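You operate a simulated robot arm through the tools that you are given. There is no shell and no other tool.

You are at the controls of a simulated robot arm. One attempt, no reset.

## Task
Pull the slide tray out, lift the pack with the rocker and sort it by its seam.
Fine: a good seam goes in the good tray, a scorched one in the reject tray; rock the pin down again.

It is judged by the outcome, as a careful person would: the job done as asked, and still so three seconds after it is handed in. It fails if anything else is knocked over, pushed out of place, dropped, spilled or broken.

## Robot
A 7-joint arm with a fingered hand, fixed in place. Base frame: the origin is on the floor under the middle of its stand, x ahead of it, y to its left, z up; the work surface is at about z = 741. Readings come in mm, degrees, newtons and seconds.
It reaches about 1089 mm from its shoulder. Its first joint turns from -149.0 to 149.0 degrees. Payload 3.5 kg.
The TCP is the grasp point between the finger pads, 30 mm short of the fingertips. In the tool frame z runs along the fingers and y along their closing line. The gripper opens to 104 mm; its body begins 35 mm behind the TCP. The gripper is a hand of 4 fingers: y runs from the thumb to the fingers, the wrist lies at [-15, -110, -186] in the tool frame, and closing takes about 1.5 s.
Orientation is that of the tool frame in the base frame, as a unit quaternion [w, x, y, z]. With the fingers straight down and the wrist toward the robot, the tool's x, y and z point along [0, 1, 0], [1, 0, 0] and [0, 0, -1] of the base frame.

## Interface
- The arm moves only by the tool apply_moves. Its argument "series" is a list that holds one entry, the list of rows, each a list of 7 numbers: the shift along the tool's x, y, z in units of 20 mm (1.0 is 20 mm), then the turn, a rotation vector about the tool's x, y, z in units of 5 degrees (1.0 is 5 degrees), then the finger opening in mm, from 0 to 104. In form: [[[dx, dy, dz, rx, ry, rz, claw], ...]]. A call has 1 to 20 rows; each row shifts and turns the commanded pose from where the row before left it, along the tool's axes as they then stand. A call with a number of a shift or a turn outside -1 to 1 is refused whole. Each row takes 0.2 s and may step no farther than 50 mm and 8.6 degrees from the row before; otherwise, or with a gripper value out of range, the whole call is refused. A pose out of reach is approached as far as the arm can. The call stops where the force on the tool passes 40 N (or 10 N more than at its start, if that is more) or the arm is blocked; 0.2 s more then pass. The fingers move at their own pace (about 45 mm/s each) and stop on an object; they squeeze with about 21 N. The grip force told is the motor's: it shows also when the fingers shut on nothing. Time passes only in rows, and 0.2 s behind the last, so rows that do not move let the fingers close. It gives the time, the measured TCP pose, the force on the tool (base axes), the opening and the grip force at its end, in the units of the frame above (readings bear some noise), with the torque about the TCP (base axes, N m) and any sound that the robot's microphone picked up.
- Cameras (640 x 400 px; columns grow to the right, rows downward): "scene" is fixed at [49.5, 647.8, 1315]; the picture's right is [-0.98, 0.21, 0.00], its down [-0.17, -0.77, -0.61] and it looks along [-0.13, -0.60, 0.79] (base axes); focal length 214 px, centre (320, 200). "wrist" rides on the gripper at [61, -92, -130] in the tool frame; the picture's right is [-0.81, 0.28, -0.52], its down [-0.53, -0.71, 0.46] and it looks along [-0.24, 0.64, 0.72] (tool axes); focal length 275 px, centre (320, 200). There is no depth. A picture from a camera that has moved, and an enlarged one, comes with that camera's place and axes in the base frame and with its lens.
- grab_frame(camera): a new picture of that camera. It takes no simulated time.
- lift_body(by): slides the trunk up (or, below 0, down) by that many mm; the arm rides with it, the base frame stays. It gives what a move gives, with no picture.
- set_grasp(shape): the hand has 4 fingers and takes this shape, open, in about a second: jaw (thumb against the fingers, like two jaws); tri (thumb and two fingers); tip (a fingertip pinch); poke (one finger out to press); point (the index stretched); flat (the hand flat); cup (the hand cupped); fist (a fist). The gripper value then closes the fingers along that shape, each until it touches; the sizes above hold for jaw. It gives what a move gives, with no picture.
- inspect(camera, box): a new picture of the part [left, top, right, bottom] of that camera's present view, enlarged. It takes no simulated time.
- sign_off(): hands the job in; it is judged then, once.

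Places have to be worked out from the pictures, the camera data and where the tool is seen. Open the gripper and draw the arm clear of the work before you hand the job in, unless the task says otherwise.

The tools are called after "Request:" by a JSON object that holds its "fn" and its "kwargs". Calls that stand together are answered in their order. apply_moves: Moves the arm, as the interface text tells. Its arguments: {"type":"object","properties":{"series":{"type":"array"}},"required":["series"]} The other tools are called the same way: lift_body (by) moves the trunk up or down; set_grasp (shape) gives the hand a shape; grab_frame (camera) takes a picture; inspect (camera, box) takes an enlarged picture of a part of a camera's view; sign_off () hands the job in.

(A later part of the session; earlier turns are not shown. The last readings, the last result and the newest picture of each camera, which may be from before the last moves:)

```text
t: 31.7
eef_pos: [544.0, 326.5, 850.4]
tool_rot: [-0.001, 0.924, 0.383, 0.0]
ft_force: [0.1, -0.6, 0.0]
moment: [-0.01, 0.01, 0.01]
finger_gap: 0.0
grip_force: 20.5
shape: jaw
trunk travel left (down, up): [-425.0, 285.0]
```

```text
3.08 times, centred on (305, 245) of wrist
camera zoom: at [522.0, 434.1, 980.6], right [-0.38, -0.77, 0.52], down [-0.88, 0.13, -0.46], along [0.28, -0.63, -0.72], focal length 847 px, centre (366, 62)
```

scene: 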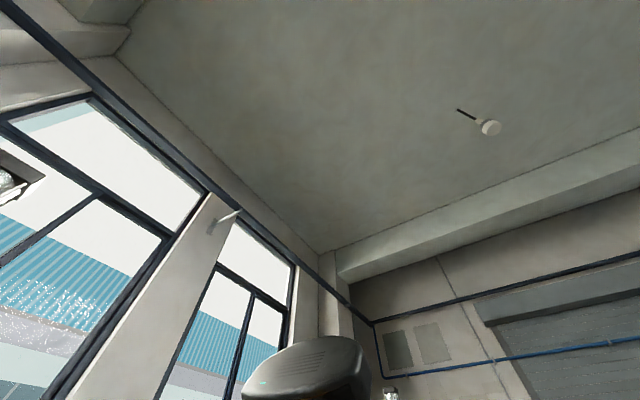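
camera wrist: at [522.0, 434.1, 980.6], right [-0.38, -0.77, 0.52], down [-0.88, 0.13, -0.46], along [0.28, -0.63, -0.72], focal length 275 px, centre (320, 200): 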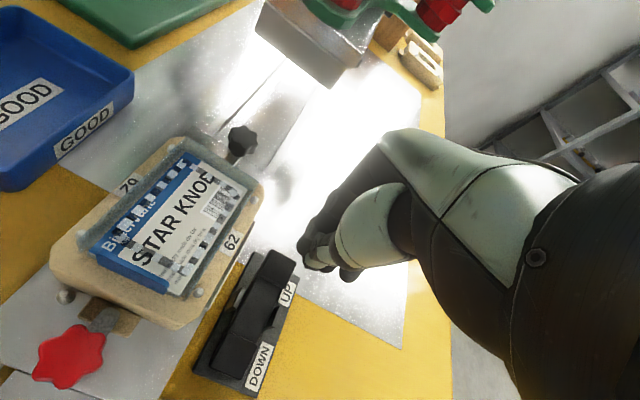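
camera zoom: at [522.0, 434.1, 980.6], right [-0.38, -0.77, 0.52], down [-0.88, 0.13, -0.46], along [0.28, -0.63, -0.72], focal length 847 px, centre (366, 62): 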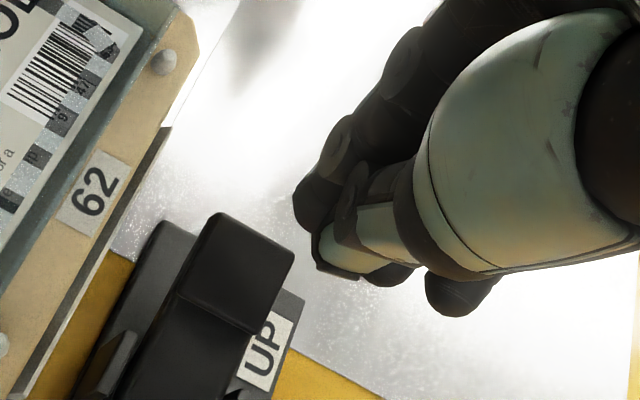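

A gripper value of 0 turned the hand into a closed jaw, which is compact enough for pressing. The UP pad runs from about (541, 338) to (555, 322) at z≈782; I'll shift slightly and go down in small steps until contact.

Request:
{"fn": "apply_moves", "kwargs": {"series": [[[-0.14, 0.23, 0.5, 0, 0, 0, 0], [0, 0, 0.5, 0, 0, 0, 0], [0, 0, 0.5, 0, 0, 0, 0], [0, 0, 0, 0, 0, 0, 0]]]}}

Request:
{"fn": "grab_frame", "kwargs": {"camera": "wrist"}}

Request:
{"fn": "inspect", "kwargs": {"camera": "wrist", "box": [240, 180, 370, 310]}}

```text
t: 32.7
eef_pos: [544.1, 321.2, 820.7]
tool_rot: [0.0, 0.924, 0.383, -0.001]
ft_force: [0.1, -0.6, 0.3]
moment: [0.02, -0.01, 0.02]
finger_gap: 0.0
grip_force: 20.9
shape: jaw
trunk travel left (down, up): [-425.0, 285.0]
```

```text
taken
camera wrist: at [522.5, 430.3, 950.8], right [-0.38, -0.77, 0.52], down [-0.88, 0.13, -0.46], along [0.28, -0.63, -0.72], focal length 275 px, centre (320, 200)
```

wrist: 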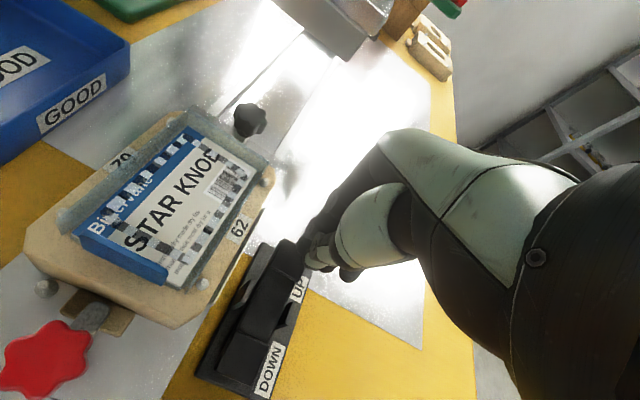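

```text
3.08 times, centred on (305, 245) of wrist
camera zoom: at [522.5, 430.3, 950.8], right [-0.38, -0.77, 0.52], down [-0.88, 0.13, -0.46], along [0.28, -0.63, -0.72], focal length 847 px, centre (366, 62)
```

zoom: 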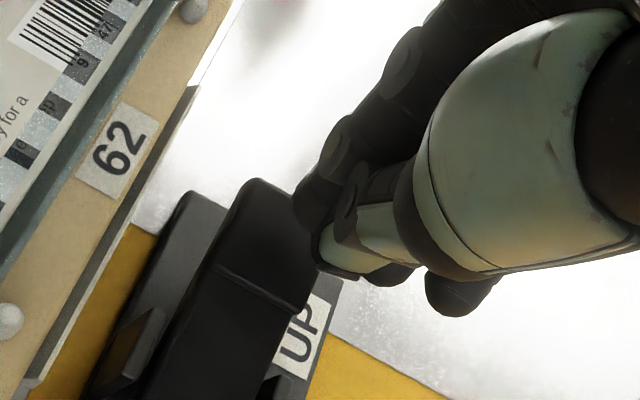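

The pad centre (549, 328, 782) is right under the estimated fingertip. I'll descend in small steps to make contact.

Request:
{"fn": "apply_moves", "kwargs": {"series": [[[0.05, 0.05, 0.25, 0, 0, 0, 0], [0, 0, 0.25, 0, 0, 0, 0], [0, 0, 0.2, 0, 0, 0, 0]]]}}

Request:
{"fn": "inspect", "kwargs": {"camera": "wrist", "box": [240, 180, 370, 310]}}

```text
t: 33.5
eef_pos: [545.2, 321.2, 805.7]
tool_rot: [0.0, 0.924, 0.383, 0.0]
ft_force: [-0.1, -0.5, 0.4]
moment: [0.01, -0.03, -0.01]
finger_gap: 0.0
grip_force: 20.8
shape: jaw
trunk travel left (down, up): [-425.0, 285.0]
```

```text
3.08 times, centred on (305, 245) of wrist
camera zoom: at [524.0, 429.2, 936.9], right [-0.38, -0.77, 0.52], down [-0.88, 0.13, -0.46], along [0.28, -0.63, -0.72], focal length 847 px, centre (366, 62)
```

zoom: 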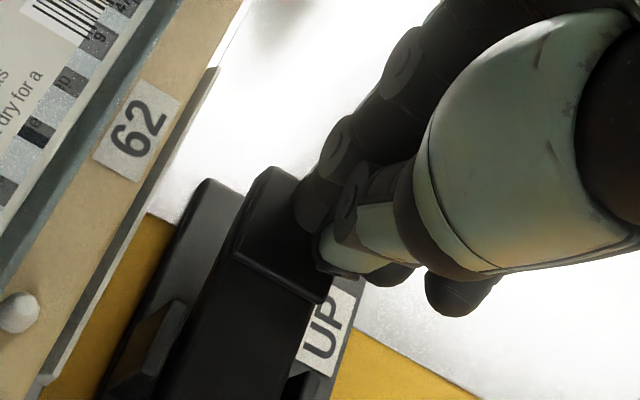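

No contact yet, and the tip is closing in on the pad. I keep descending in 4 mm steps.

Request:
{"fn": "apply_moves", "kwargs": {"series": [[[0, 0, 0.2, 0, 0, 0, 0], [0, 0, 0.2, 0, 0, 0, 0]]]}}

Request:
{"fn": "inspect", "kwargs": {"camera": "wrist", "box": [240, 180, 370, 310]}}

```text
t: 34.1
eef_pos: [546.7, 322.0, 795.7]
tool_rot: [0.0, 0.924, 0.383, 0.0]
ft_force: [-0.6, -0.4, -0.6]
moment: [0.03, 0.0, -0.04]
finger_gap: 0.1
grip_force: 20.6
shape: jaw
trunk travel left (down, up): [-425.0, 285.0]
```

```text
3.08 times, centred on (305, 245) of wrist
camera zoom: at [524.0, 429.7, 928.1], right [-0.38, -0.77, 0.52], down [-0.88, 0.13, -0.46], along [0.28, -0.63, -0.72], focal length 847 px, centre (366, 62)
```

zoom: 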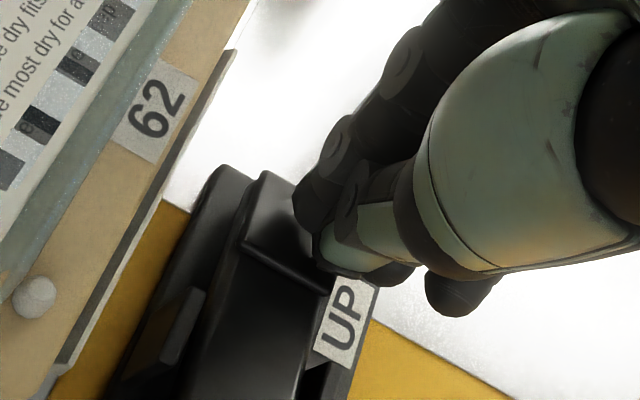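

Request:
{"fn": "apply_moves", "kwargs": {"series": [[[0, 0, 0.2, 0, 0, 0, 0], [0, 0, 0.2, 0, 0, 0, 0]]]}}

Request:
{"fn": "inspect", "kwargs": {"camera": "wrist", "box": [240, 180, 370, 310]}}

Request:
{"fn": "grab_frame", "kwargs": {"camera": "wrist"}}

```text
t: 34.7
eef_pos: [545.2, 320.9, 792.7]
tool_rot: [0.001, 0.924, 0.382, 0.003]
ft_force: [1.3, 0.9, 40.0]
moment: [0.1, 0.04, -0.05]
finger_gap: 0.0
grip_force: 21.1
shape: jaw
trunk travel left (down, up): [-425.0, 285.0]
```

```text
3.08 times, centred on (305, 245) of wrist
camera zoom: at [523.5, 428.4, 924.0], right [-0.38, -0.77, 0.51], down [-0.88, 0.13, -0.46], along [0.29, -0.63, -0.72], focal length 847 px, centre (366, 62)
```

zoom: 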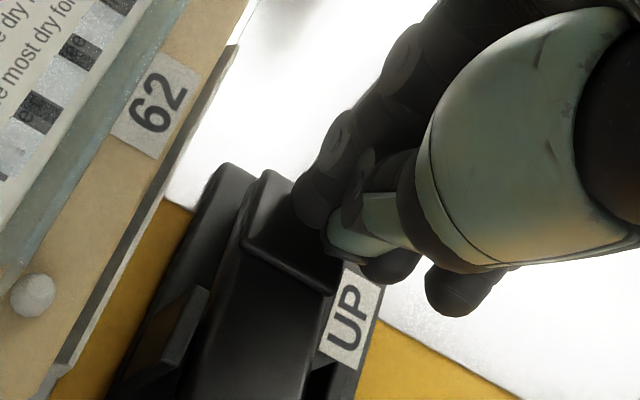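

```text
taken
camera wrist: at [523.5, 428.4, 924.0], right [-0.38, -0.77, 0.51], down [-0.88, 0.13, -0.46], along [0.29, -0.63, -0.72], focal length 275 px, centre (320, 200)
```

wrist: 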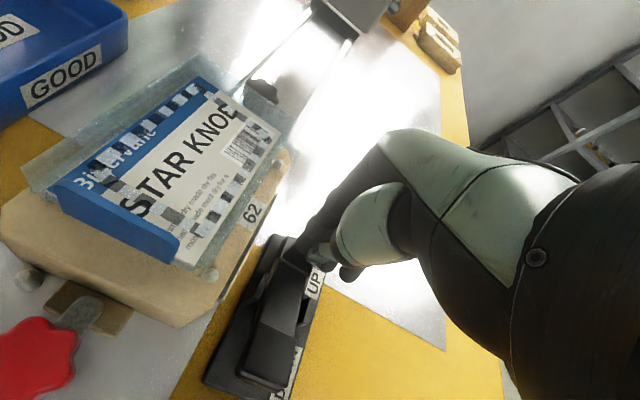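

The pack has risen out of the nest and the rocker bottomed out (40 N). I'll back off straight up and check that the rocker stays UP.

Request:
{"fn": "apply_moves", "kwargs": {"series": [[[0, 0, -0.5, 0, 0, 0, 0], [0, 0, -1, 0, 0, 0, 0], [0, 0, -1, 0, 0, 0, 0], [-0.5, 0, -1, 0, 0, 0, 0], [-0.5, 0, -1, 0, 0, 0, 0], [-0.5, 0, -1, 0, 0, 0, 0], [0, 0, 0, 0, 0, 0, 0]]]}}

Request:
{"fn": "grab_frame", "kwargs": {"camera": "wrist"}}

Request:
{"fn": "inspect", "kwargs": {"camera": "wrist", "box": [80, 120, 300, 340]}}

```text
t: 36.3
eef_pos: [524.6, 299.9, 901.2]
tool_rot: [0.0, 0.924, 0.384, 0.0]
ft_force: [0.2, -0.1, 0.1]
moment: [0.0, 0.02, -0.01]
finger_gap: 0.0
grip_force: 20.8
shape: jaw
trunk travel left (down, up): [-425.0, 285.0]
```

```text
taken
camera wrist: at [503.7, 407.7, 1030.5], right [-0.38, -0.77, 0.52], down [-0.88, 0.13, -0.46], along [0.28, -0.63, -0.72], focal length 275 px, centre (320, 200)
```

wrist: 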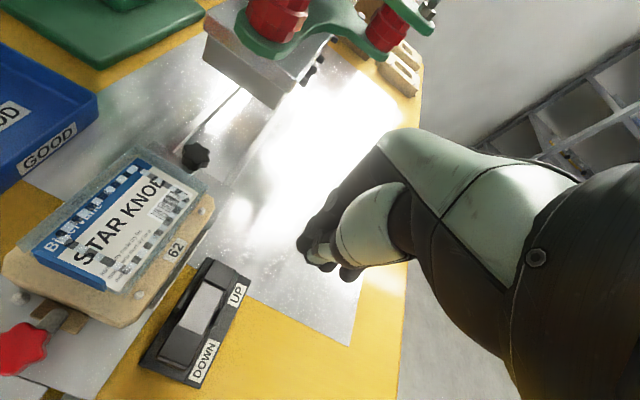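

```text
1.82 times, centred on (190, 230) of wrist
camera zoom: at [503.7, 407.7, 1030.5], right [-0.38, -0.77, 0.52], down [-0.88, 0.13, -0.46], along [0.28, -0.63, -0.72], focal length 500 px, centre (556, 146)
```

zoom: 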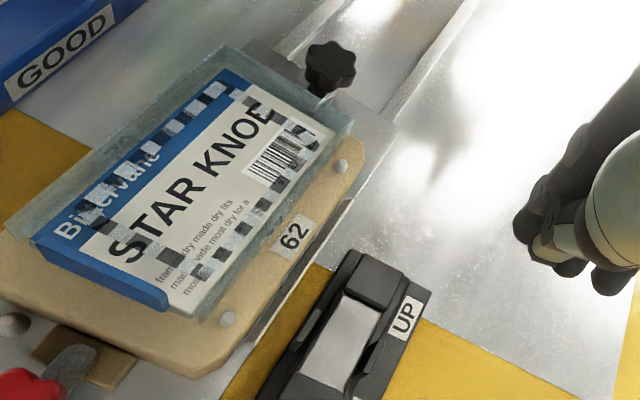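

The rocker holds UP and the pack stays raised. Now I look closely at the seam on all sides.

Request:
{"fn": "inspect", "kwargs": {"camera": "wrist", "box": [120, 150, 220, 212]}}

Request:
{"fn": "inspect", "kwargs": {"camera": "wrist", "box": [30, 200, 130, 262]}}

Request:
{"fn": "inspect", "kwargs": {"camera": "wrist", "box": [90, 200, 190, 300]}}

```text
6.40 times, centred on (170, 181) of wrist
camera zoom: at [503.7, 407.7, 1030.5], right [-0.38, -0.77, 0.52], down [-0.88, 0.13, -0.46], along [0.28, -0.63, -0.72], focal length 1762 px, centre (1280, 322)
```

zoom: 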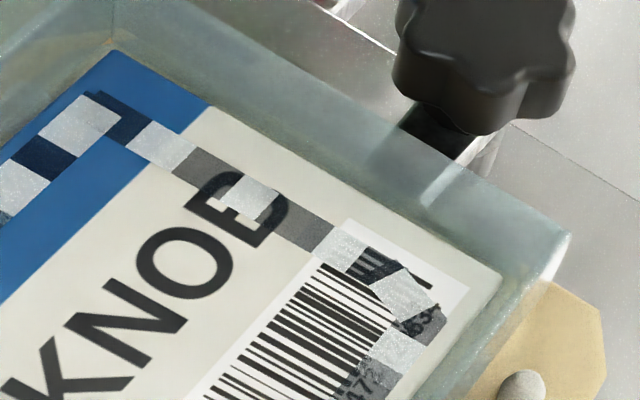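

```text
6.40 times, centred on (80, 231) of wrist
camera zoom: at [503.7, 407.7, 1030.5], right [-0.38, -0.77, 0.52], down [-0.88, 0.13, -0.46], along [0.28, -0.63, -0.72], focal length 1762 px, centre (1856, 2)
```

zoom: 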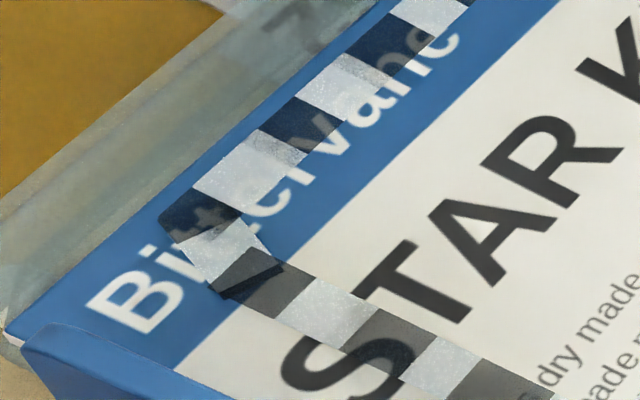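

```text
4.00 times, centred on (140, 250) of wrist
camera zoom: at [503.7, 407.7, 1030.5], right [-0.38, -0.77, 0.52], down [-0.88, 0.13, -0.46], along [0.28, -0.63, -0.72], focal length 1101 px, centre (1040, 0)
```

zoom: 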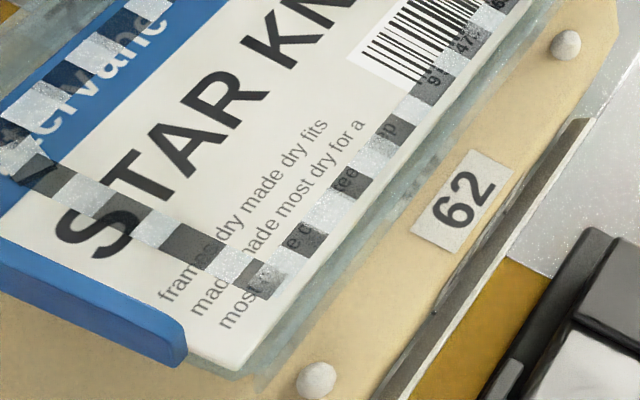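

The seam band looks regular: alternating pale and dark-grey crimp squares all round. I want to judge the colour of the dark squares properly, so I enlarge individual stretches.

Request:
{"fn": "inspect", "kwargs": {"camera": "wrist", "box": [140, 160, 180, 185]}}

Request:
{"fn": "inspect", "kwargs": {"camera": "wrist", "box": [90, 240, 130, 265]}}

Request:
{"fn": "inspect", "kwargs": {"camera": "wrist", "box": [115, 250, 160, 278]}}

Request:
{"fn": "inspect", "kwargs": {"camera": "wrist", "box": [20, 220, 120, 300]}}

```text
16.00 times, centred on (160, 172) of wrist
camera zoom: at [503.7, 407.7, 1030.5], right [-0.38, -0.77, 0.52], down [-0.88, 0.13, -0.46], along [0.28, -0.63, -0.72], focal length 4404 px, centre (2880, 640)
```

zoom: 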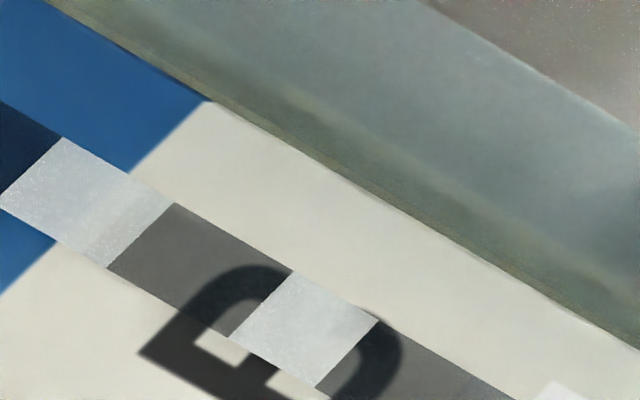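

```text
16.00 times, centred on (110, 252) of wrist
camera zoom: at [503.7, 407.7, 1030.5], right [-0.38, -0.77, 0.52], down [-0.88, 0.13, -0.46], along [0.28, -0.63, -0.72], focal length 4404 px, centre (3680, -640)
```

zoom: 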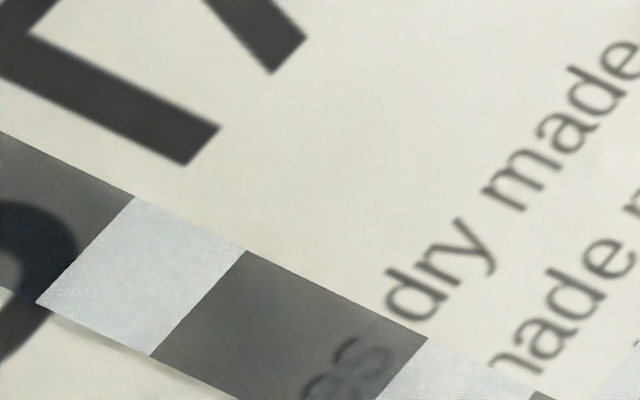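

```text
14.22 times, centred on (138, 264) of wrist
camera zoom: at [503.7, 407.7, 1030.5], right [-0.38, -0.77, 0.52], down [-0.88, 0.13, -0.46], along [0.28, -0.63, -0.72], focal length 3915 px, centre (2916, -710)
```

zoom: 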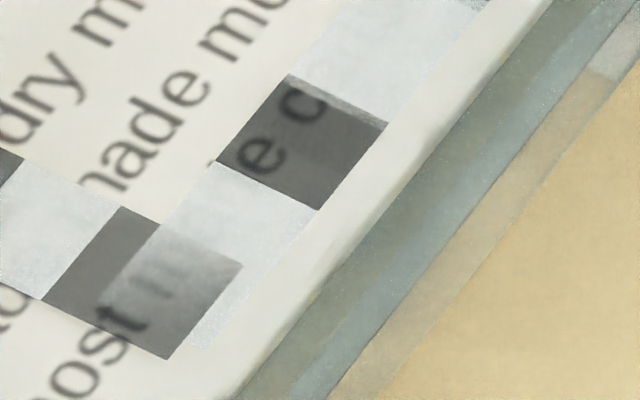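

```text
5.00 times, centred on (70, 260) of wrist
camera zoom: at [503.7, 407.7, 1030.5], right [-0.38, -0.77, 0.52], down [-0.88, 0.13, -0.46], along [0.28, -0.63, -0.72], focal length 1376 px, centre (1570, -100)
```

zoom: 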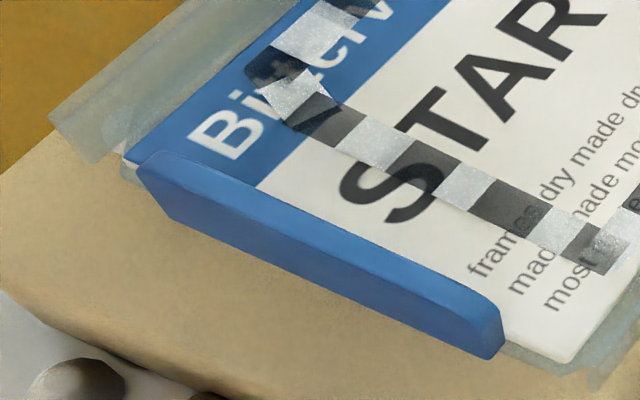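

The dark squares are neutral grey, smooth and perfectly regular, but I want more evidence before deciding. I'll check the surroundings (tan blocks by the press, shelf) for any reference samples.

Request:
{"fn": "inspect", "kwargs": {"camera": "wrist", "box": [290, 0, 450, 110]}}

Request:
{"fn": "inspect", "kwargs": {"camera": "wrist", "box": [480, 30, 640, 200]}}

Request:
{"fn": "inspect", "kwargs": {"camera": "wrist", "box": [0, 280, 120, 400]}}

```text
3.64 times, centred on (370, 55) of wrist
camera zoom: at [503.7, 407.7, 1030.5], right [-0.38, -0.77, 0.52], down [-0.88, 0.13, -0.46], along [0.28, -0.63, -0.72], focal length 1001 px, centre (138, 727)
```

zoom: 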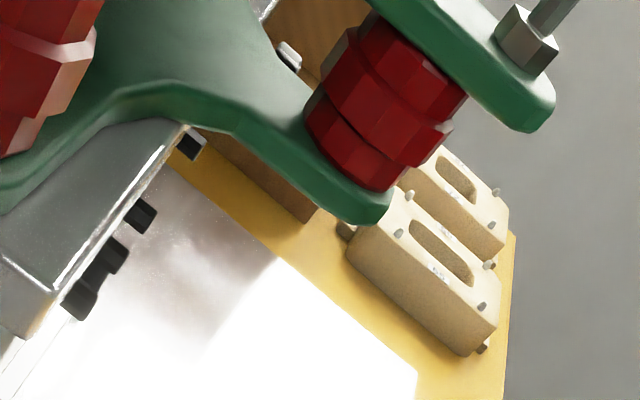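

```text
2.35 times, centred on (560, 115) of wrist
camera zoom: at [503.7, 407.7, 1030.5], right [-0.38, -0.77, 0.52], down [-0.88, 0.13, -0.46], along [0.28, -0.63, -0.72], focal length 648 px, centre (-245, 400)
```

zoom: 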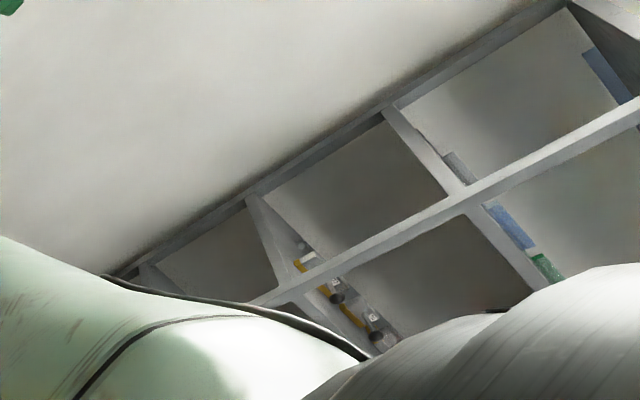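

```text
3.33 times, centred on (60, 340) of wrist
camera zoom: at [503.7, 407.7, 1030.5], right [-0.38, -0.77, 0.52], down [-0.88, 0.13, -0.46], along [0.28, -0.63, -0.72], focal length 918 px, centre (1187, -267)
```

zoom: 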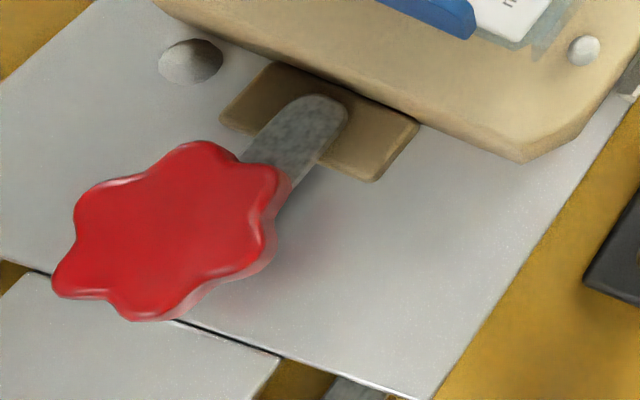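

No reference samples around; the spare nests are empty. I'll go back to the earlier viewing spot to see the raised pack and its blue tab from the outer side and triangulate heights, opening the hand on the way.

Request:
{"fn": "apply_moves", "kwargs": {"series": [[[0.4, -0.88, 0, 0, 0, 0, 40], [0.4, -0.88, 0, 0, 0, 0, 80], [0.4, -0.88, 0, 0, 0, 0, 80], [0.4, -0.88, 0, 0, 0, 0, 80], [0.4, -0.88, 0, 0, 0, 0, 80], [0.4, -0.88, 0, 0, 0, 0, 80], [0.4, -0.88, 0, 0, 0, 0, 80], [0, 0, 0, 0, 0, 0, 80]]]}}

Request:
{"fn": "grab_frame", "kwargs": {"camera": "wrist"}}

Request:
{"fn": "inspect", "kwargs": {"camera": "wrist", "box": [200, 80, 330, 210]}}

```text
t: 38.1
eef_pos: [476.5, 426.3, 898.0]
tool_rot: [0.0, 0.924, 0.383, 0.001]
ft_force: [0.7, -0.3, 0.2]
moment: [0.02, 0.0, 0.0]
finger_gap: 73.5
grip_force: 0.1
shape: jaw
trunk travel left (down, up): [-425.0, 285.0]
```

```text
taken
camera wrist: at [455.6, 534.7, 1029.5], right [-0.38, -0.77, 0.52], down [-0.88, 0.13, -0.46], along [0.28, -0.63, -0.72], focal length 275 px, centre (320, 200)
```

wrist: 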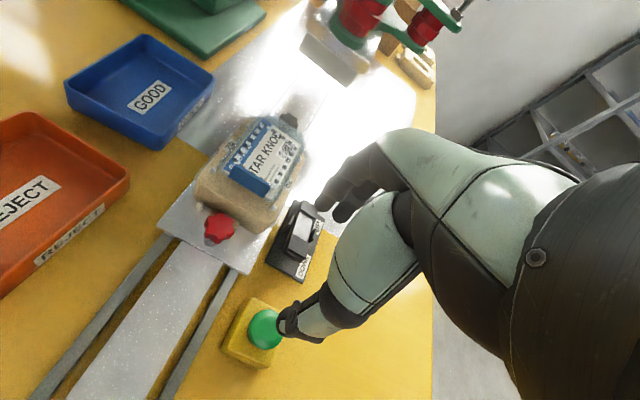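

```text
3.08 times, centred on (265, 145) of wrist
camera zoom: at [455.6, 534.7, 1029.5], right [-0.38, -0.77, 0.52], down [-0.88, 0.13, -0.46], along [0.28, -0.63, -0.72], focal length 847 px, centre (489, 369)
```

zoom: 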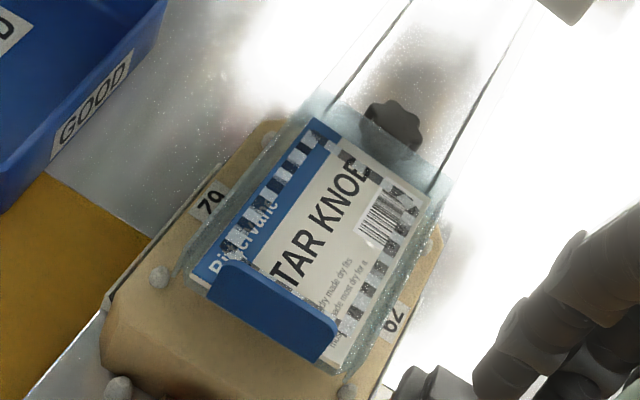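

Triangulated: the card is now at z≈813, centred (598, 391), and the blue upright tab is centred at (567.5, 422.5), about 39 mm wide and 15 mm above the card (top z≈828). I zoom on the seam again from this direction to decide its condition.

Request:
{"fn": "inspect", "kwargs": {"camera": "wrist", "box": [255, 110, 310, 145]}}

Request:
{"fn": "inspect", "kwargs": {"camera": "wrist", "box": [220, 130, 275, 165]}}

Request:
{"fn": "inspect", "kwargs": {"camera": "wrist", "box": [260, 140, 315, 205]}}

```text
11.43 times, centred on (282, 128) of wrist
camera zoom: at [455.6, 534.7, 1029.5], right [-0.38, -0.77, 0.52], down [-0.88, 0.13, -0.46], along [0.28, -0.63, -0.72], focal length 3146 px, centre (749, 1029)
```

zoom: 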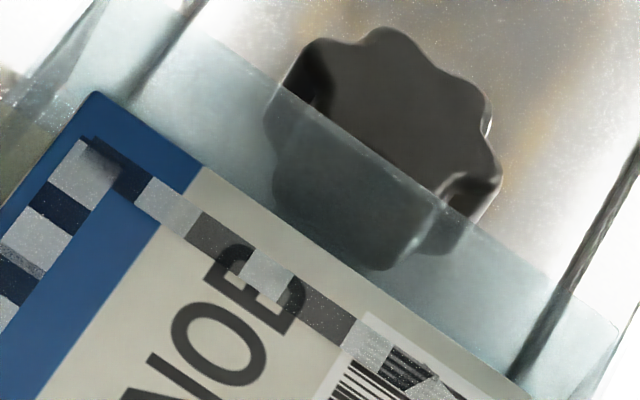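

```text
11.43 times, centred on (248, 148) of wrist
camera zoom: at [455.6, 534.7, 1029.5], right [-0.38, -0.77, 0.52], down [-0.88, 0.13, -0.46], along [0.28, -0.63, -0.72], focal length 3146 px, centre (1149, 800)
```

zoom: 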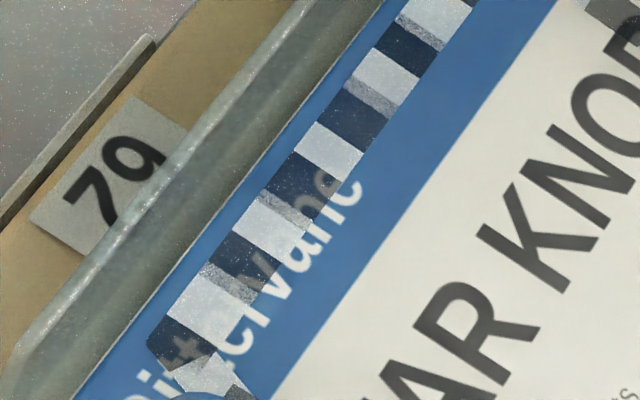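

```text
6.15 times, centred on (288, 172) of wrist
camera zoom: at [455.6, 534.7, 1029.5], right [-0.38, -0.77, 0.52], down [-0.88, 0.13, -0.46], along [0.28, -0.63, -0.72], focal length 1694 px, centre (520, 369)
```

zoom: 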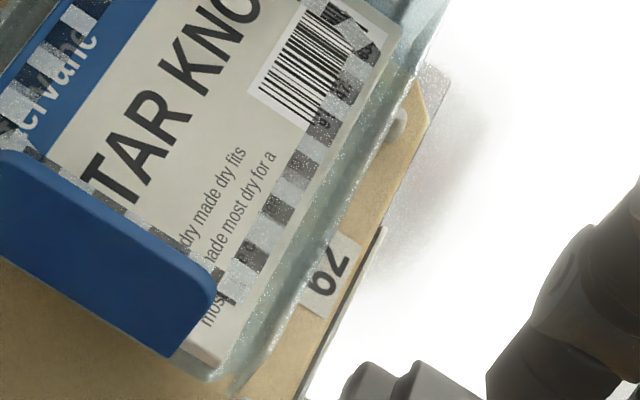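

The seam shows a crisp, even, neutral-grey crimp all round, with no browning or burnt patches on the band or the card beside it; I judge it good so far and will re-check once it's held. Next I move above the blue tab with the fingers 60 mm apart and check alignment.

Request:
{"fn": "apply_moves", "kwargs": {"series": [[[0.845, 0.84, 0, 0, 0, 0, 60], [0.845, 0.84, 0, 0, 0, 0, 60], [0.845, 0.84, 0, 0, 0, 0, 60], [0.845, 0.84, 0, 0, 0, 0, 60], [0, 0, 0.5, 0, 0, 0, 60], [0, 0, 0.5, 0, 0, 0, 60], [0, 0, 0, 0, 0, 0, 60]]]}}

Request:
{"fn": "grab_frame", "kwargs": {"camera": "wrist"}}

Request:
{"fn": "inspect", "kwargs": {"camera": "wrist", "box": [240, 170, 400, 330]}}

```text
t: 39.7
eef_pos: [572.2, 426.4, 878.3]
tool_rot: [0.0, 0.924, 0.383, 0.0]
ft_force: [0.2, 0.4, 0.0]
moment: [-0.01, 0.0, 0.01]
finger_gap: 55.8
grip_force: 0.0
shape: jaw
trunk travel left (down, up): [-425.0, 285.0]
```

```text
taken
camera wrist: at [551.4, 534.2, 1010.0], right [-0.38, -0.77, 0.52], down [-0.88, 0.13, -0.46], along [0.28, -0.63, -0.72], focal length 275 px, centre (320, 200)
```

wrist: 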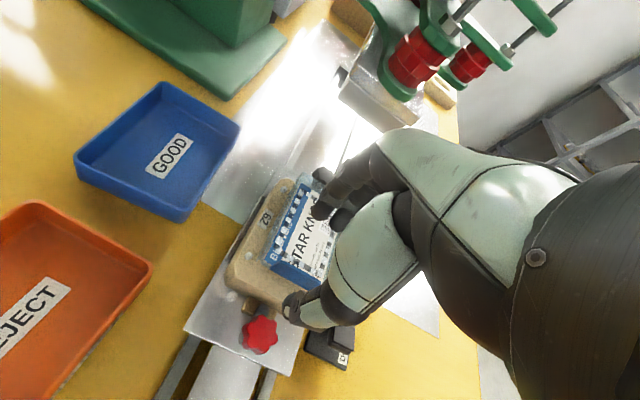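

```text
2.50 times, centred on (320, 250) of wrist
camera zoom: at [551.4, 534.2, 1010.0], right [-0.38, -0.77, 0.52], down [-0.88, 0.13, -0.46], along [0.28, -0.63, -0.72], focal length 688 px, centre (320, 75)
```

zoom: 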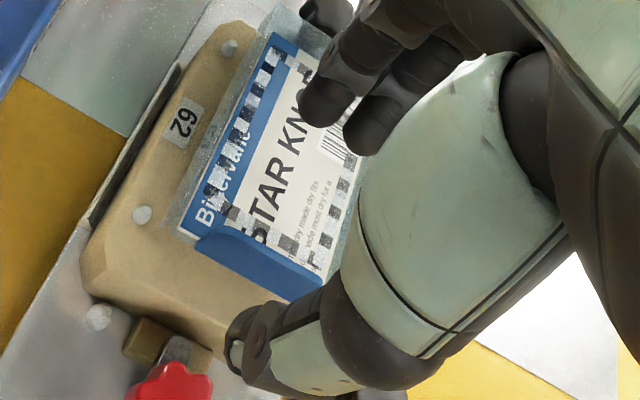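

The tab appears exactly where predicted (300, 268). I'll lower 16 mm to bring the fingertips level with the tab top and check the alignment again.

Request:
{"fn": "apply_moves", "kwargs": {"series": [[[0, 0, 0.4, 0, 0, 0, 60], [0, 0, 0.4, 0, 0, 0, 60], [0, 0, 0, 0, 0, 0, 60]]]}}

Request:
{"fn": "inspect", "kwargs": {"camera": "wrist", "box": [240, 170, 400, 330]}}

```text
t: 40.5
eef_pos: [572.8, 426.8, 862.4]
tool_rot: [-0.001, 0.924, 0.382, -0.001]
ft_force: [-0.6, 0.1, 0.8]
moment: [-0.02, -0.01, -0.01]
finger_gap: 55.6
grip_force: 0.1
shape: jaw
trunk travel left (down, up): [-425.0, 285.0]
```

```text
2.50 times, centred on (320, 250) of wrist
camera zoom: at [551.5, 534.7, 994.3], right [-0.38, -0.77, 0.52], down [-0.88, 0.13, -0.46], along [0.28, -0.63, -0.72], focal length 688 px, centre (320, 75)
```

zoom: 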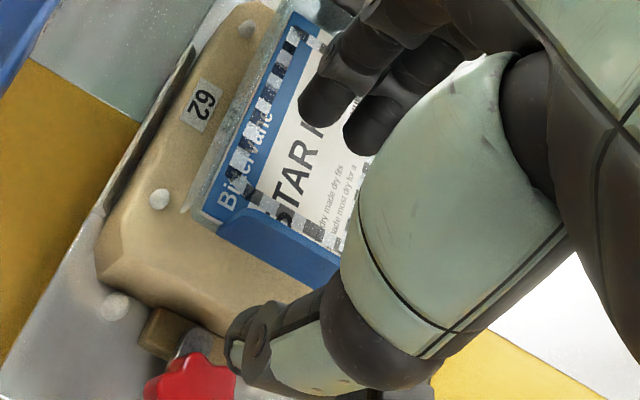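

Alignment looks right: the tab lies between thumb and fingers. I lower 14 mm more so that the fingertips straddle the tab just above the card.

Request:
{"fn": "apply_moves", "kwargs": {"series": [[[0, 0, 0.35, 0, 0, 0, 60], [0, 0, 0.35, 0, 0, 0, 60], [0, 0, 0, 0, 0, 0, 60]]]}}

Request:
{"fn": "inspect", "kwargs": {"camera": "wrist", "box": [240, 170, 400, 330]}}

```text
t: 41.3
eef_pos: [573.2, 426.6, 848.2]
tool_rot: [0.001, 0.924, 0.383, 0.0]
ft_force: [-0.4, 0.6, -0.3]
moment: [-0.04, -0.03, 0.05]
finger_gap: 55.9
grip_force: 0.1
shape: jaw
trunk travel left (down, up): [-425.0, 285.0]
```

```text
2.50 times, centred on (320, 250) of wrist
camera zoom: at [551.8, 535.4, 980.2], right [-0.38, -0.77, 0.52], down [-0.88, 0.13, -0.46], along [0.28, -0.63, -0.72], focal length 688 px, centre (320, 75)
```

zoom: 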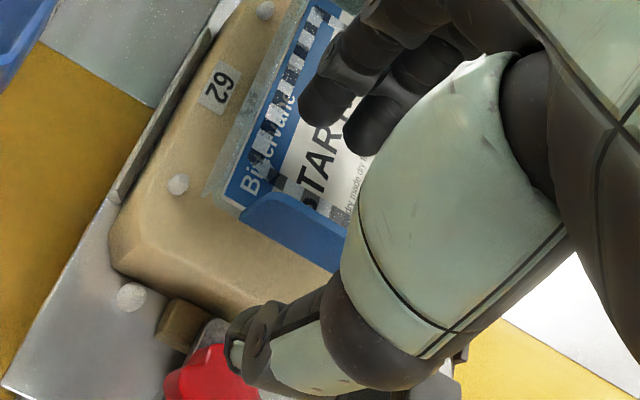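

The tab is centred in the hand (tool x≈-7, y≈-1) with no contact. I close gently on it.

Request:
{"fn": "apply_moves", "kwargs": {"series": [[[0, 0, 0, 0, 0, 0, 45], [0, 0, 0, 0, 0, 0, 30], [0, 0, 0, 0, 0, 0, 20], [0, 0, 0, 0, 0, 0, 20]]]}}

Request:
{"fn": "inspect", "kwargs": {"camera": "wrist", "box": [240, 170, 400, 330]}}

```text
t: 42.3
eef_pos: [572.7, 427.1, 849.2]
tool_rot: [0.0, 0.924, 0.383, 0.0]
ft_force: [-1.0, -0.1, 0.3]
moment: [-0.02, 0.04, 0.02]
finger_gap: 18.5
grip_force: 0.1
shape: tri
trunk travel left (down, up): [-425.0, 285.0]
```

```text
2.50 times, centred on (320, 250) of wrist
camera zoom: at [551.8, 535.3, 980.4], right [-0.38, -0.77, 0.52], down [-0.88, 0.13, -0.46], along [0.28, -0.63, -0.72], focal length 688 px, centre (320, 75)
```

zoom: 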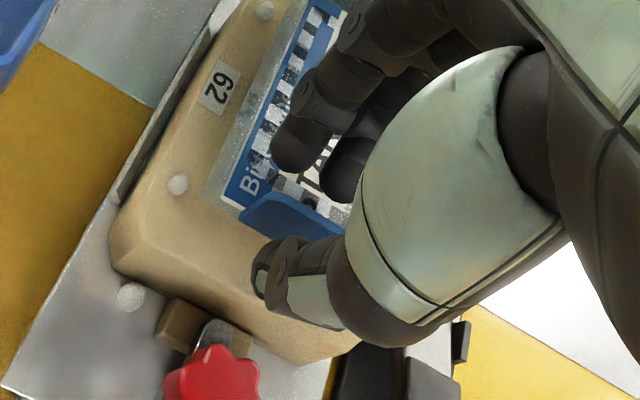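

The fingers are evenly approaching both faces of the tab. I finish closing to get a full squeeze.

Request:
{"fn": "apply_moves", "kwargs": {"series": [[[0, 0, 0, 0, 0, 0, 12], [0, 0, 0, 0, 0, 0, 6], [0, 0, 0, 0, 0, 0, 0], [0, 0, 0, 0, 0, 0, 0], [0, 0, 0, 0, 0, 0, 0]]]}}

Request:
{"fn": "inspect", "kwargs": {"camera": "wrist", "box": [240, 170, 400, 330]}}

```text
t: 43.5
eef_pos: [574.0, 428.3, 850.0]
tool_rot: [0.0, 0.924, 0.383, 0.001]
ft_force: [0.1, 0.1, 0.1]
moment: [-0.04, -0.01, 0.03]
finger_gap: 0.1
grip_force: 20.7
shape: tri
trunk travel left (down, up): [-425.0, 285.0]
```

```text
2.50 times, centred on (320, 250) of wrist
camera zoom: at [551.8, 535.3, 980.4], right [-0.38, -0.77, 0.52], down [-0.88, 0.13, -0.46], along [0.28, -0.63, -0.72], focal length 688 px, centre (320, 75)
```

zoom: 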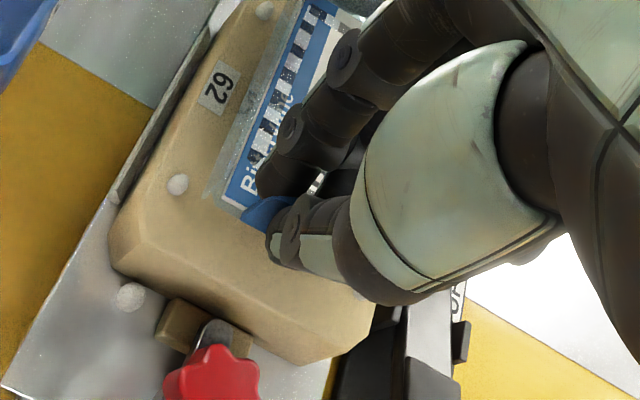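

The fingertips closed just above the tab (gap 0, no contact): they rise as they close. I reopen to about 30 mm, lower about 9 mm watching for contact, and try again.

Request:
{"fn": "apply_moves", "kwargs": {"series": [[[0, 0, 0, 0, 0, 0, 30], [0, 0, 0, 0, 0, 0, 30], [0, 0, 0, 0, 0, 0, 30], [0, 0, 0.2, 0, 0, 0, 30], [0, 0, 0.25, 0, 0, 0, 30], [0, 0, 0, 0, 0, 0, 30]]]}}

Request:
{"fn": "inspect", "kwargs": {"camera": "wrist", "box": [240, 170, 400, 330]}}

```text
t: 44.9
eef_pos: [571.7, 427.1, 841.1]
tool_rot: [0.0, 0.924, 0.383, 0.0]
ft_force: [0.0, 0.6, 0.2]
moment: [-0.01, 0.02, 0.0]
finger_gap: 27.3
grip_force: 0.1
shape: tri
trunk travel left (down, up): [-425.0, 285.0]
```

```text
2.50 times, centred on (320, 250) of wrist
camera zoom: at [551.3, 534.5, 971.4], right [-0.38, -0.77, 0.52], down [-0.88, 0.13, -0.46], along [0.28, -0.63, -0.72], focal length 688 px, centre (320, 75)
```

zoom: 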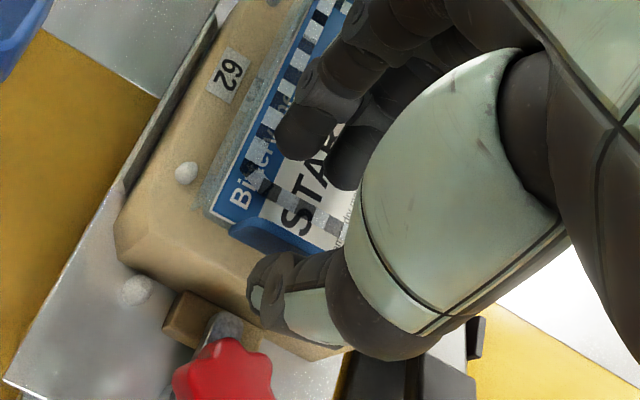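

The pack's image has shifted relative to the nest (tab and card moved together), so something moved it slightly. I'll rise 50 mm and look before going on.

Request:
{"fn": "apply_moves", "kwargs": {"series": [[[0, 0, -0.5, 0, 0, 0, 30], [0, 0, -1, 0, 0, 0, 30], [0, 0, -1, 0, 0, 0, 30], [0, 0, 0, 0, 0, 0, 30]]]}}

Request:
{"fn": "grab_frame", "kwargs": {"camera": "wrist"}}

Request:
{"fn": "inspect", "kwargs": {"camera": "wrist", "box": [220, 170, 380, 330]}}

```text
t: 45.9
eef_pos: [573.0, 427.5, 890.7]
tool_rot: [-0.001, 0.924, 0.382, 0.0]
ft_force: [0.1, 0.9, 0.3]
moment: [-0.01, 0.03, -0.04]
finger_gap: 27.6
grip_force: 0.0
shape: tri
trunk travel left (down, up): [-425.0, 285.0]
```

```text
taken
camera wrist: at [551.4, 534.8, 1021.4], right [-0.38, -0.77, 0.52], down [-0.88, 0.13, -0.46], along [0.28, -0.63, -0.72], focal length 275 px, centre (320, 200)
```

wrist: 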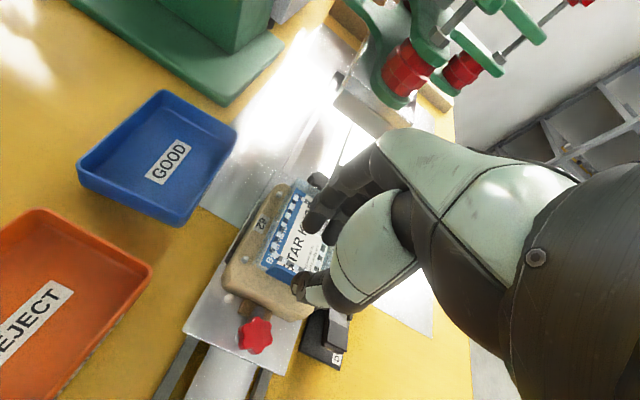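

```text
2.50 times, centred on (300, 250) of wrist
camera zoom: at [551.4, 534.8, 1021.4], right [-0.38, -0.77, 0.52], down [-0.88, 0.13, -0.46], along [0.28, -0.63, -0.72], focal length 688 px, centre (370, 75)
```

zoom: 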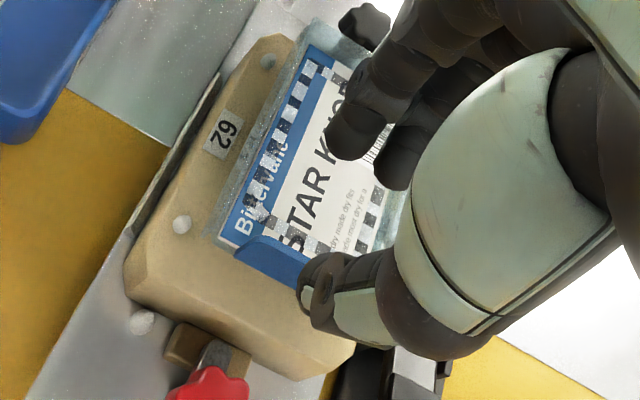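

The pack has settled back to its original spot, so the open fingertips had just lightly tilted it. (They reach about 35 mm beyond the TCP when open, about 22 mm closed.) Before grasping, I'll test that this hand orientation can reach over the GOOD bin, at about (723, 471), and look at the bin.

Request:
{"fn": "apply_moves", "kwargs": {"series": [[[0, 0, -1, 0, 0, 0, 40], [0.9, 0.2, 0, 0, 0, 0, 40], [0.9, 0.2, 0, 0, 0, 0, 40], [0.9, 0.2, 0, 0, 0, 0, 40], [0.9, 0.2, 0, 0, 0, 0, 40], [0.9, 0.2, 0, 0, 0, 0, 40], [0.9, 0.2, 0, 0, 0, 0, 40], [0.9, 0.2, 0, 0, 0, 0, 40], [0.9, 0.2, 0, 0, 0, 0, 40], [0, 0, 0, 0, 0, 0, 40]]]}}

Request:
{"fn": "grab_frame", "kwargs": {"camera": "wrist"}}

```text
t: 48.1
eef_pos: [696.8, 504.4, 911.1]
tool_rot: [0.001, 0.924, 0.382, 0.001]
ft_force: [-0.1, 0.1, 0.4]
moment: [-0.01, -0.01, -0.03]
finger_gap: 36.5
grip_force: 0.0
shape: tri
trunk travel left (down, up): [-425.0, 285.0]
```

```text
taken
camera wrist: at [675.7, 613.1, 1041.6], right [-0.38, -0.77, 0.52], down [-0.88, 0.13, -0.46], along [0.28, -0.63, -0.72], focal length 275 px, centre (320, 200)
```

wrist: 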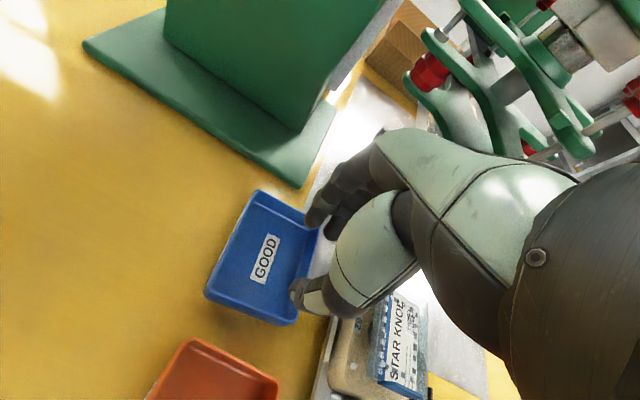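

The bin position is reachable at this height, with the bin centre at about (726, 471), and its yaw differs only a few degrees. I'll test a lower height (about z=840) here too, then return to the pack.

Request:
{"fn": "apply_moves", "kwargs": {"series": [[[0, 0, 1, 0, 0, 0, 40], [0, 0, 1, 0, 0, 0, 40], [0, 0, 1, 0, 0, 0, 40], [0, 0, 0.5, 0, 0, 0, 40], [0, 0, 0, 0, 0, 0, 40]]]}}

Request:
{"fn": "grab_frame", "kwargs": {"camera": "wrist"}}

```text
t: 49.3
eef_pos: [695.0, 505.1, 839.0]
tool_rot: [0.0, 0.924, 0.383, 0.0]
ft_force: [0.3, -0.2, 0.4]
moment: [-0.01, -0.01, 0.0]
finger_gap: 36.7
grip_force: 0.0
shape: tri
trunk travel left (down, up): [-425.0, 285.0]
```

```text
taken
camera wrist: at [674.2, 612.9, 971.3], right [-0.38, -0.77, 0.52], down [-0.88, 0.13, -0.46], along [0.28, -0.63, -0.72], focal length 275 px, centre (320, 200)
```

wrist: 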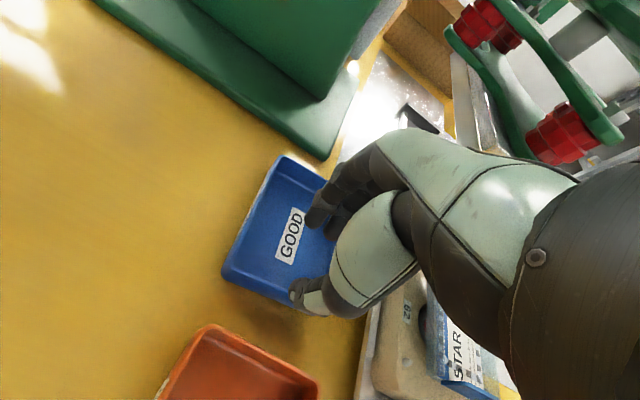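

Reach here is fine at z=839. I go back up and over to the tab, pre-closing the fingers to about 12 mm so the tips extend less.

Request:
{"fn": "apply_moves", "kwargs": {"series": [[[0, 0, -1, 0, 0, 0, 40], [0, 0, -1, 0, 0, 0, 40], [0, 0, -1, 0, 0, 0, 30], [-0.891, -0.203, 0, 0, 0, 0, 20], [-0.891, -0.203, 0, 0, 0, 0, 14], [-0.891, -0.203, 0, 0, 0, 0, 14], [-0.891, -0.203, 0, 0, 0, 0, 14], [-0.891, -0.203, 0, 0, 0, 0, 14], [-0.891, -0.203, 0, 0, 0, 0, 14], [-0.891, -0.203, 0, 0, 0, 0, 14], [-0.891, -0.203, 0, 0, 0, 0, 14], [0, 0, 0.8, 0, 0, 0, 14], [0, 0, 0.8, 0, 0, 0, 14], [0, 0, 0, 0, 0, 0, 14]]]}}

Request:
{"fn": "inspect", "kwargs": {"camera": "wrist", "box": [240, 190, 370, 320]}}

```text
t: 52.3
eef_pos: [571.4, 428.3, 867.5]
tool_rot: [0.0, 0.924, 0.383, 0.0]
ft_force: [-0.2, 0.1, 0.3]
moment: [-0.03, -0.01, -0.02]
finger_gap: 12.9
grip_force: 0.0
shape: tri
trunk travel left (down, up): [-425.0, 285.0]
```

```text
3.08 times, centred on (305, 255) of wrist
camera zoom: at [550.9, 536.0, 998.4], right [-0.38, -0.77, 0.52], down [-0.88, 0.13, -0.46], along [0.28, -0.63, -0.72], focal length 847 px, centre (366, 31)
```

zoom: 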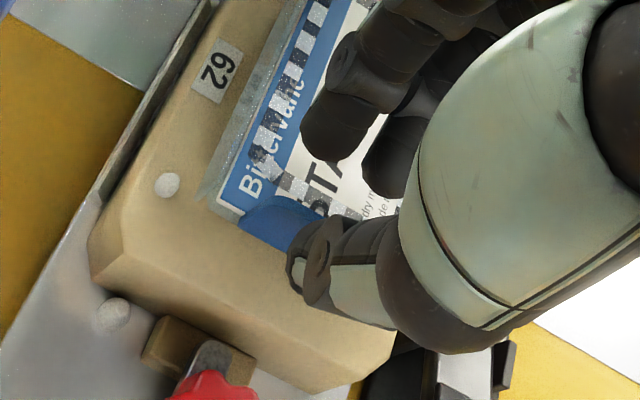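

Projecting tool points confirms the fingertips sit where I expect and the tab (y≈+1) lies within the 13 mm gap. I lower in small steps onto the tab.

Request:
{"fn": "apply_moves", "kwargs": {"series": [[[0, 0.03, 0.4, 0, 0, 0, 14], [0, 0, 0.4, 0, 0, 0, 14], [0, 0, 0, 0, 0, 0, 14]]]}}

Request:
{"fn": "inspect", "kwargs": {"camera": "wrist", "box": [240, 190, 370, 320]}}

```text
t: 53.1
eef_pos: [572.2, 427.8, 851.6]
tool_rot: [0.0, 0.924, 0.382, 0.0]
ft_force: [-0.3, -0.4, 0.5]
moment: [0.0, -0.03, 0.04]
finger_gap: 13.2
grip_force: 0.1
shape: tri
trunk travel left (down, up): [-425.0, 285.0]
```

```text
3.08 times, centred on (305, 255) of wrist
camera zoom: at [552.0, 535.9, 982.5], right [-0.38, -0.77, 0.52], down [-0.88, 0.13, -0.46], along [0.28, -0.63, -0.72], focal length 847 px, centre (366, 31)
```

zoom: 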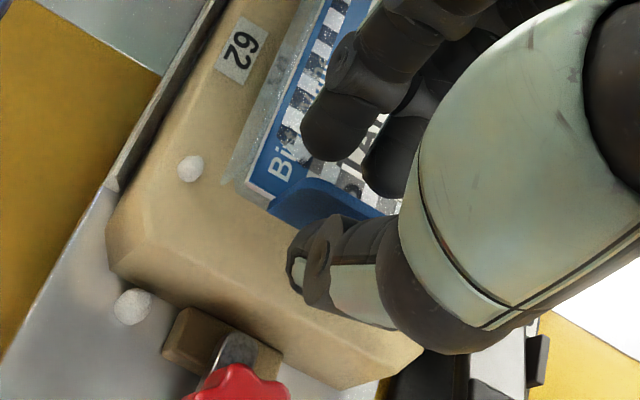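

The tab is now visibly between index and thumb. I go down 11 mm more and then check before squeezing.

Request:
{"fn": "apply_moves", "kwargs": {"series": [[[0, 0, 0.3, 0, 0, 0, 14], [0, 0, 0.25, 0, 0, 0, 14], [0, 0, 0, 0, 0, 0, 14]]]}}

Request:
{"fn": "inspect", "kwargs": {"camera": "wrist", "box": [240, 190, 370, 320]}}

```text
t: 53.9
eef_pos: [573.6, 428.9, 840.8]
tool_rot: [0.0, 0.924, 0.383, 0.0]
ft_force: [-0.7, 0.5, 0.8]
moment: [-0.01, -0.01, 0.01]
finger_gap: 13.1
grip_force: 0.2
shape: tri
trunk travel left (down, up): [-425.0, 285.0]
```

```text
3.08 times, centred on (305, 255) of wrist
camera zoom: at [551.7, 535.7, 971.7], right [-0.38, -0.77, 0.52], down [-0.88, 0.13, -0.46], along [0.28, -0.63, -0.72], focal length 847 px, centre (366, 31)
```

zoom: 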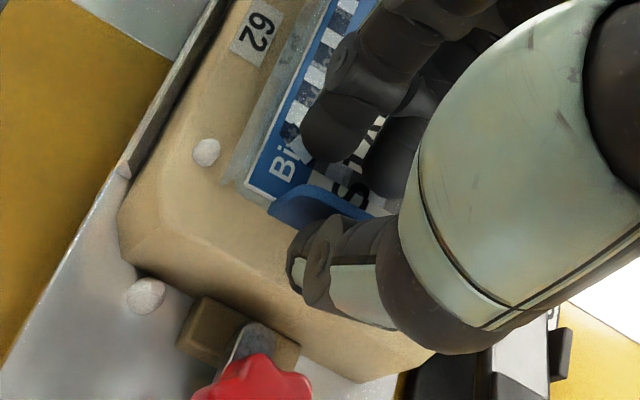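

The pack's outer end again seems pressed down a bit (force < 1 N). I zoom in to see what is touching.

Request:
{"fn": "inspect", "kwargs": {"camera": "wrist", "box": [280, 215, 350, 265]}}

Request:
{"fn": "grab_frame", "kwargs": {"camera": "wrist"}}

```text
8.00 times, centred on (315, 240) of wrist
camera zoom: at [551.7, 535.7, 971.7], right [-0.38, -0.77, 0.52], down [-0.88, 0.13, -0.46], along [0.28, -0.63, -0.72], focal length 2202 px, centre (360, -120)
```

zoom: 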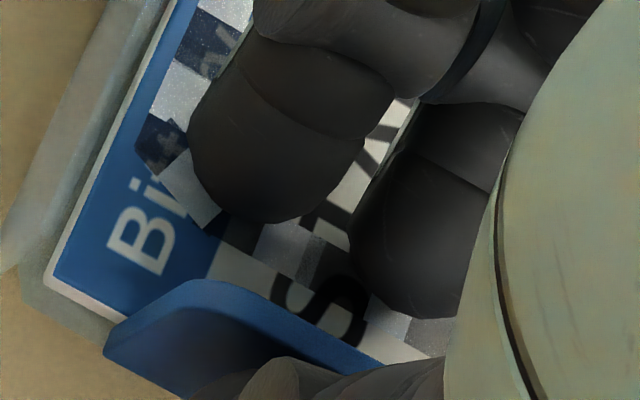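

```text
taken
camera wrist: at [551.7, 535.7, 971.7], right [-0.38, -0.77, 0.52], down [-0.88, 0.13, -0.46], along [0.28, -0.63, -0.72], focal length 275 px, centre (320, 200)
```

wrist: 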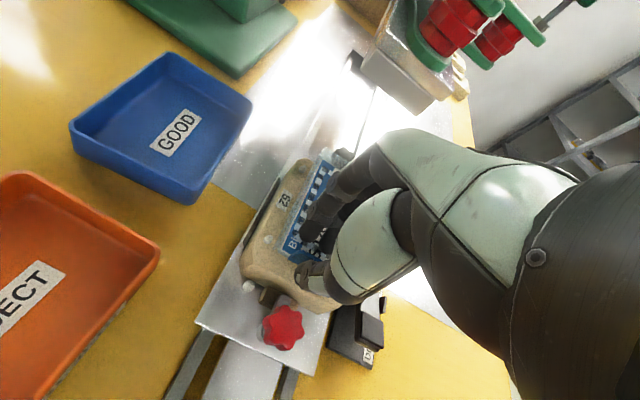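

The index and middle tips rest lightly on the card just inside the tab, tilting it a few mm; as they close they rise, so the tab should come up between thumb and fingers. I close slowly.

Request:
{"fn": "apply_moves", "kwargs": {"series": [[[0, 0, 0, 0, 0, 0, 10], [0, 0, 0, 0, 0, 0, 7], [0, 0, 0, 0, 0, 0, 4], [0, 0, 0, 0, 0, 0, 2]]]}}

Request:
{"fn": "inspect", "kwargs": {"camera": "wrist", "box": [265, 205, 355, 275]}}

```text
t: 54.9
eef_pos: [573.4, 427.4, 840.0]
tool_rot: [0.001, 0.924, 0.383, 0.0]
ft_force: [-0.3, 0.0, 0.3]
moment: [0.01, -0.03, 0.03]
finger_gap: 0.0
grip_force: 20.9
shape: tri
trunk travel left (down, up): [-425.0, 285.0]
```

```text
5.71 times, centred on (310, 240) of wrist
camera zoom: at [551.8, 535.7, 971.7], right [-0.38, -0.77, 0.52], down [-0.88, 0.13, -0.46], along [0.28, -0.63, -0.72], focal length 1573 px, centre (377, -29)
```

zoom: 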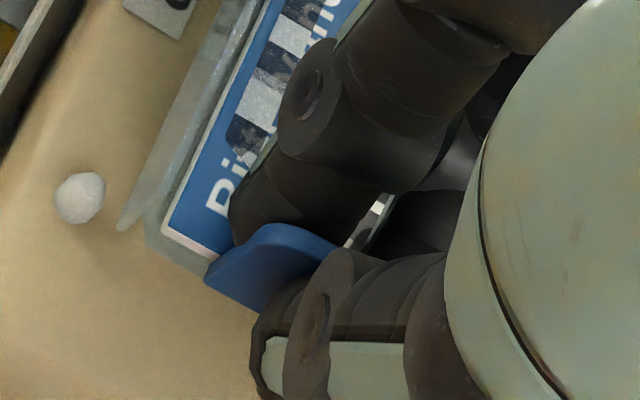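

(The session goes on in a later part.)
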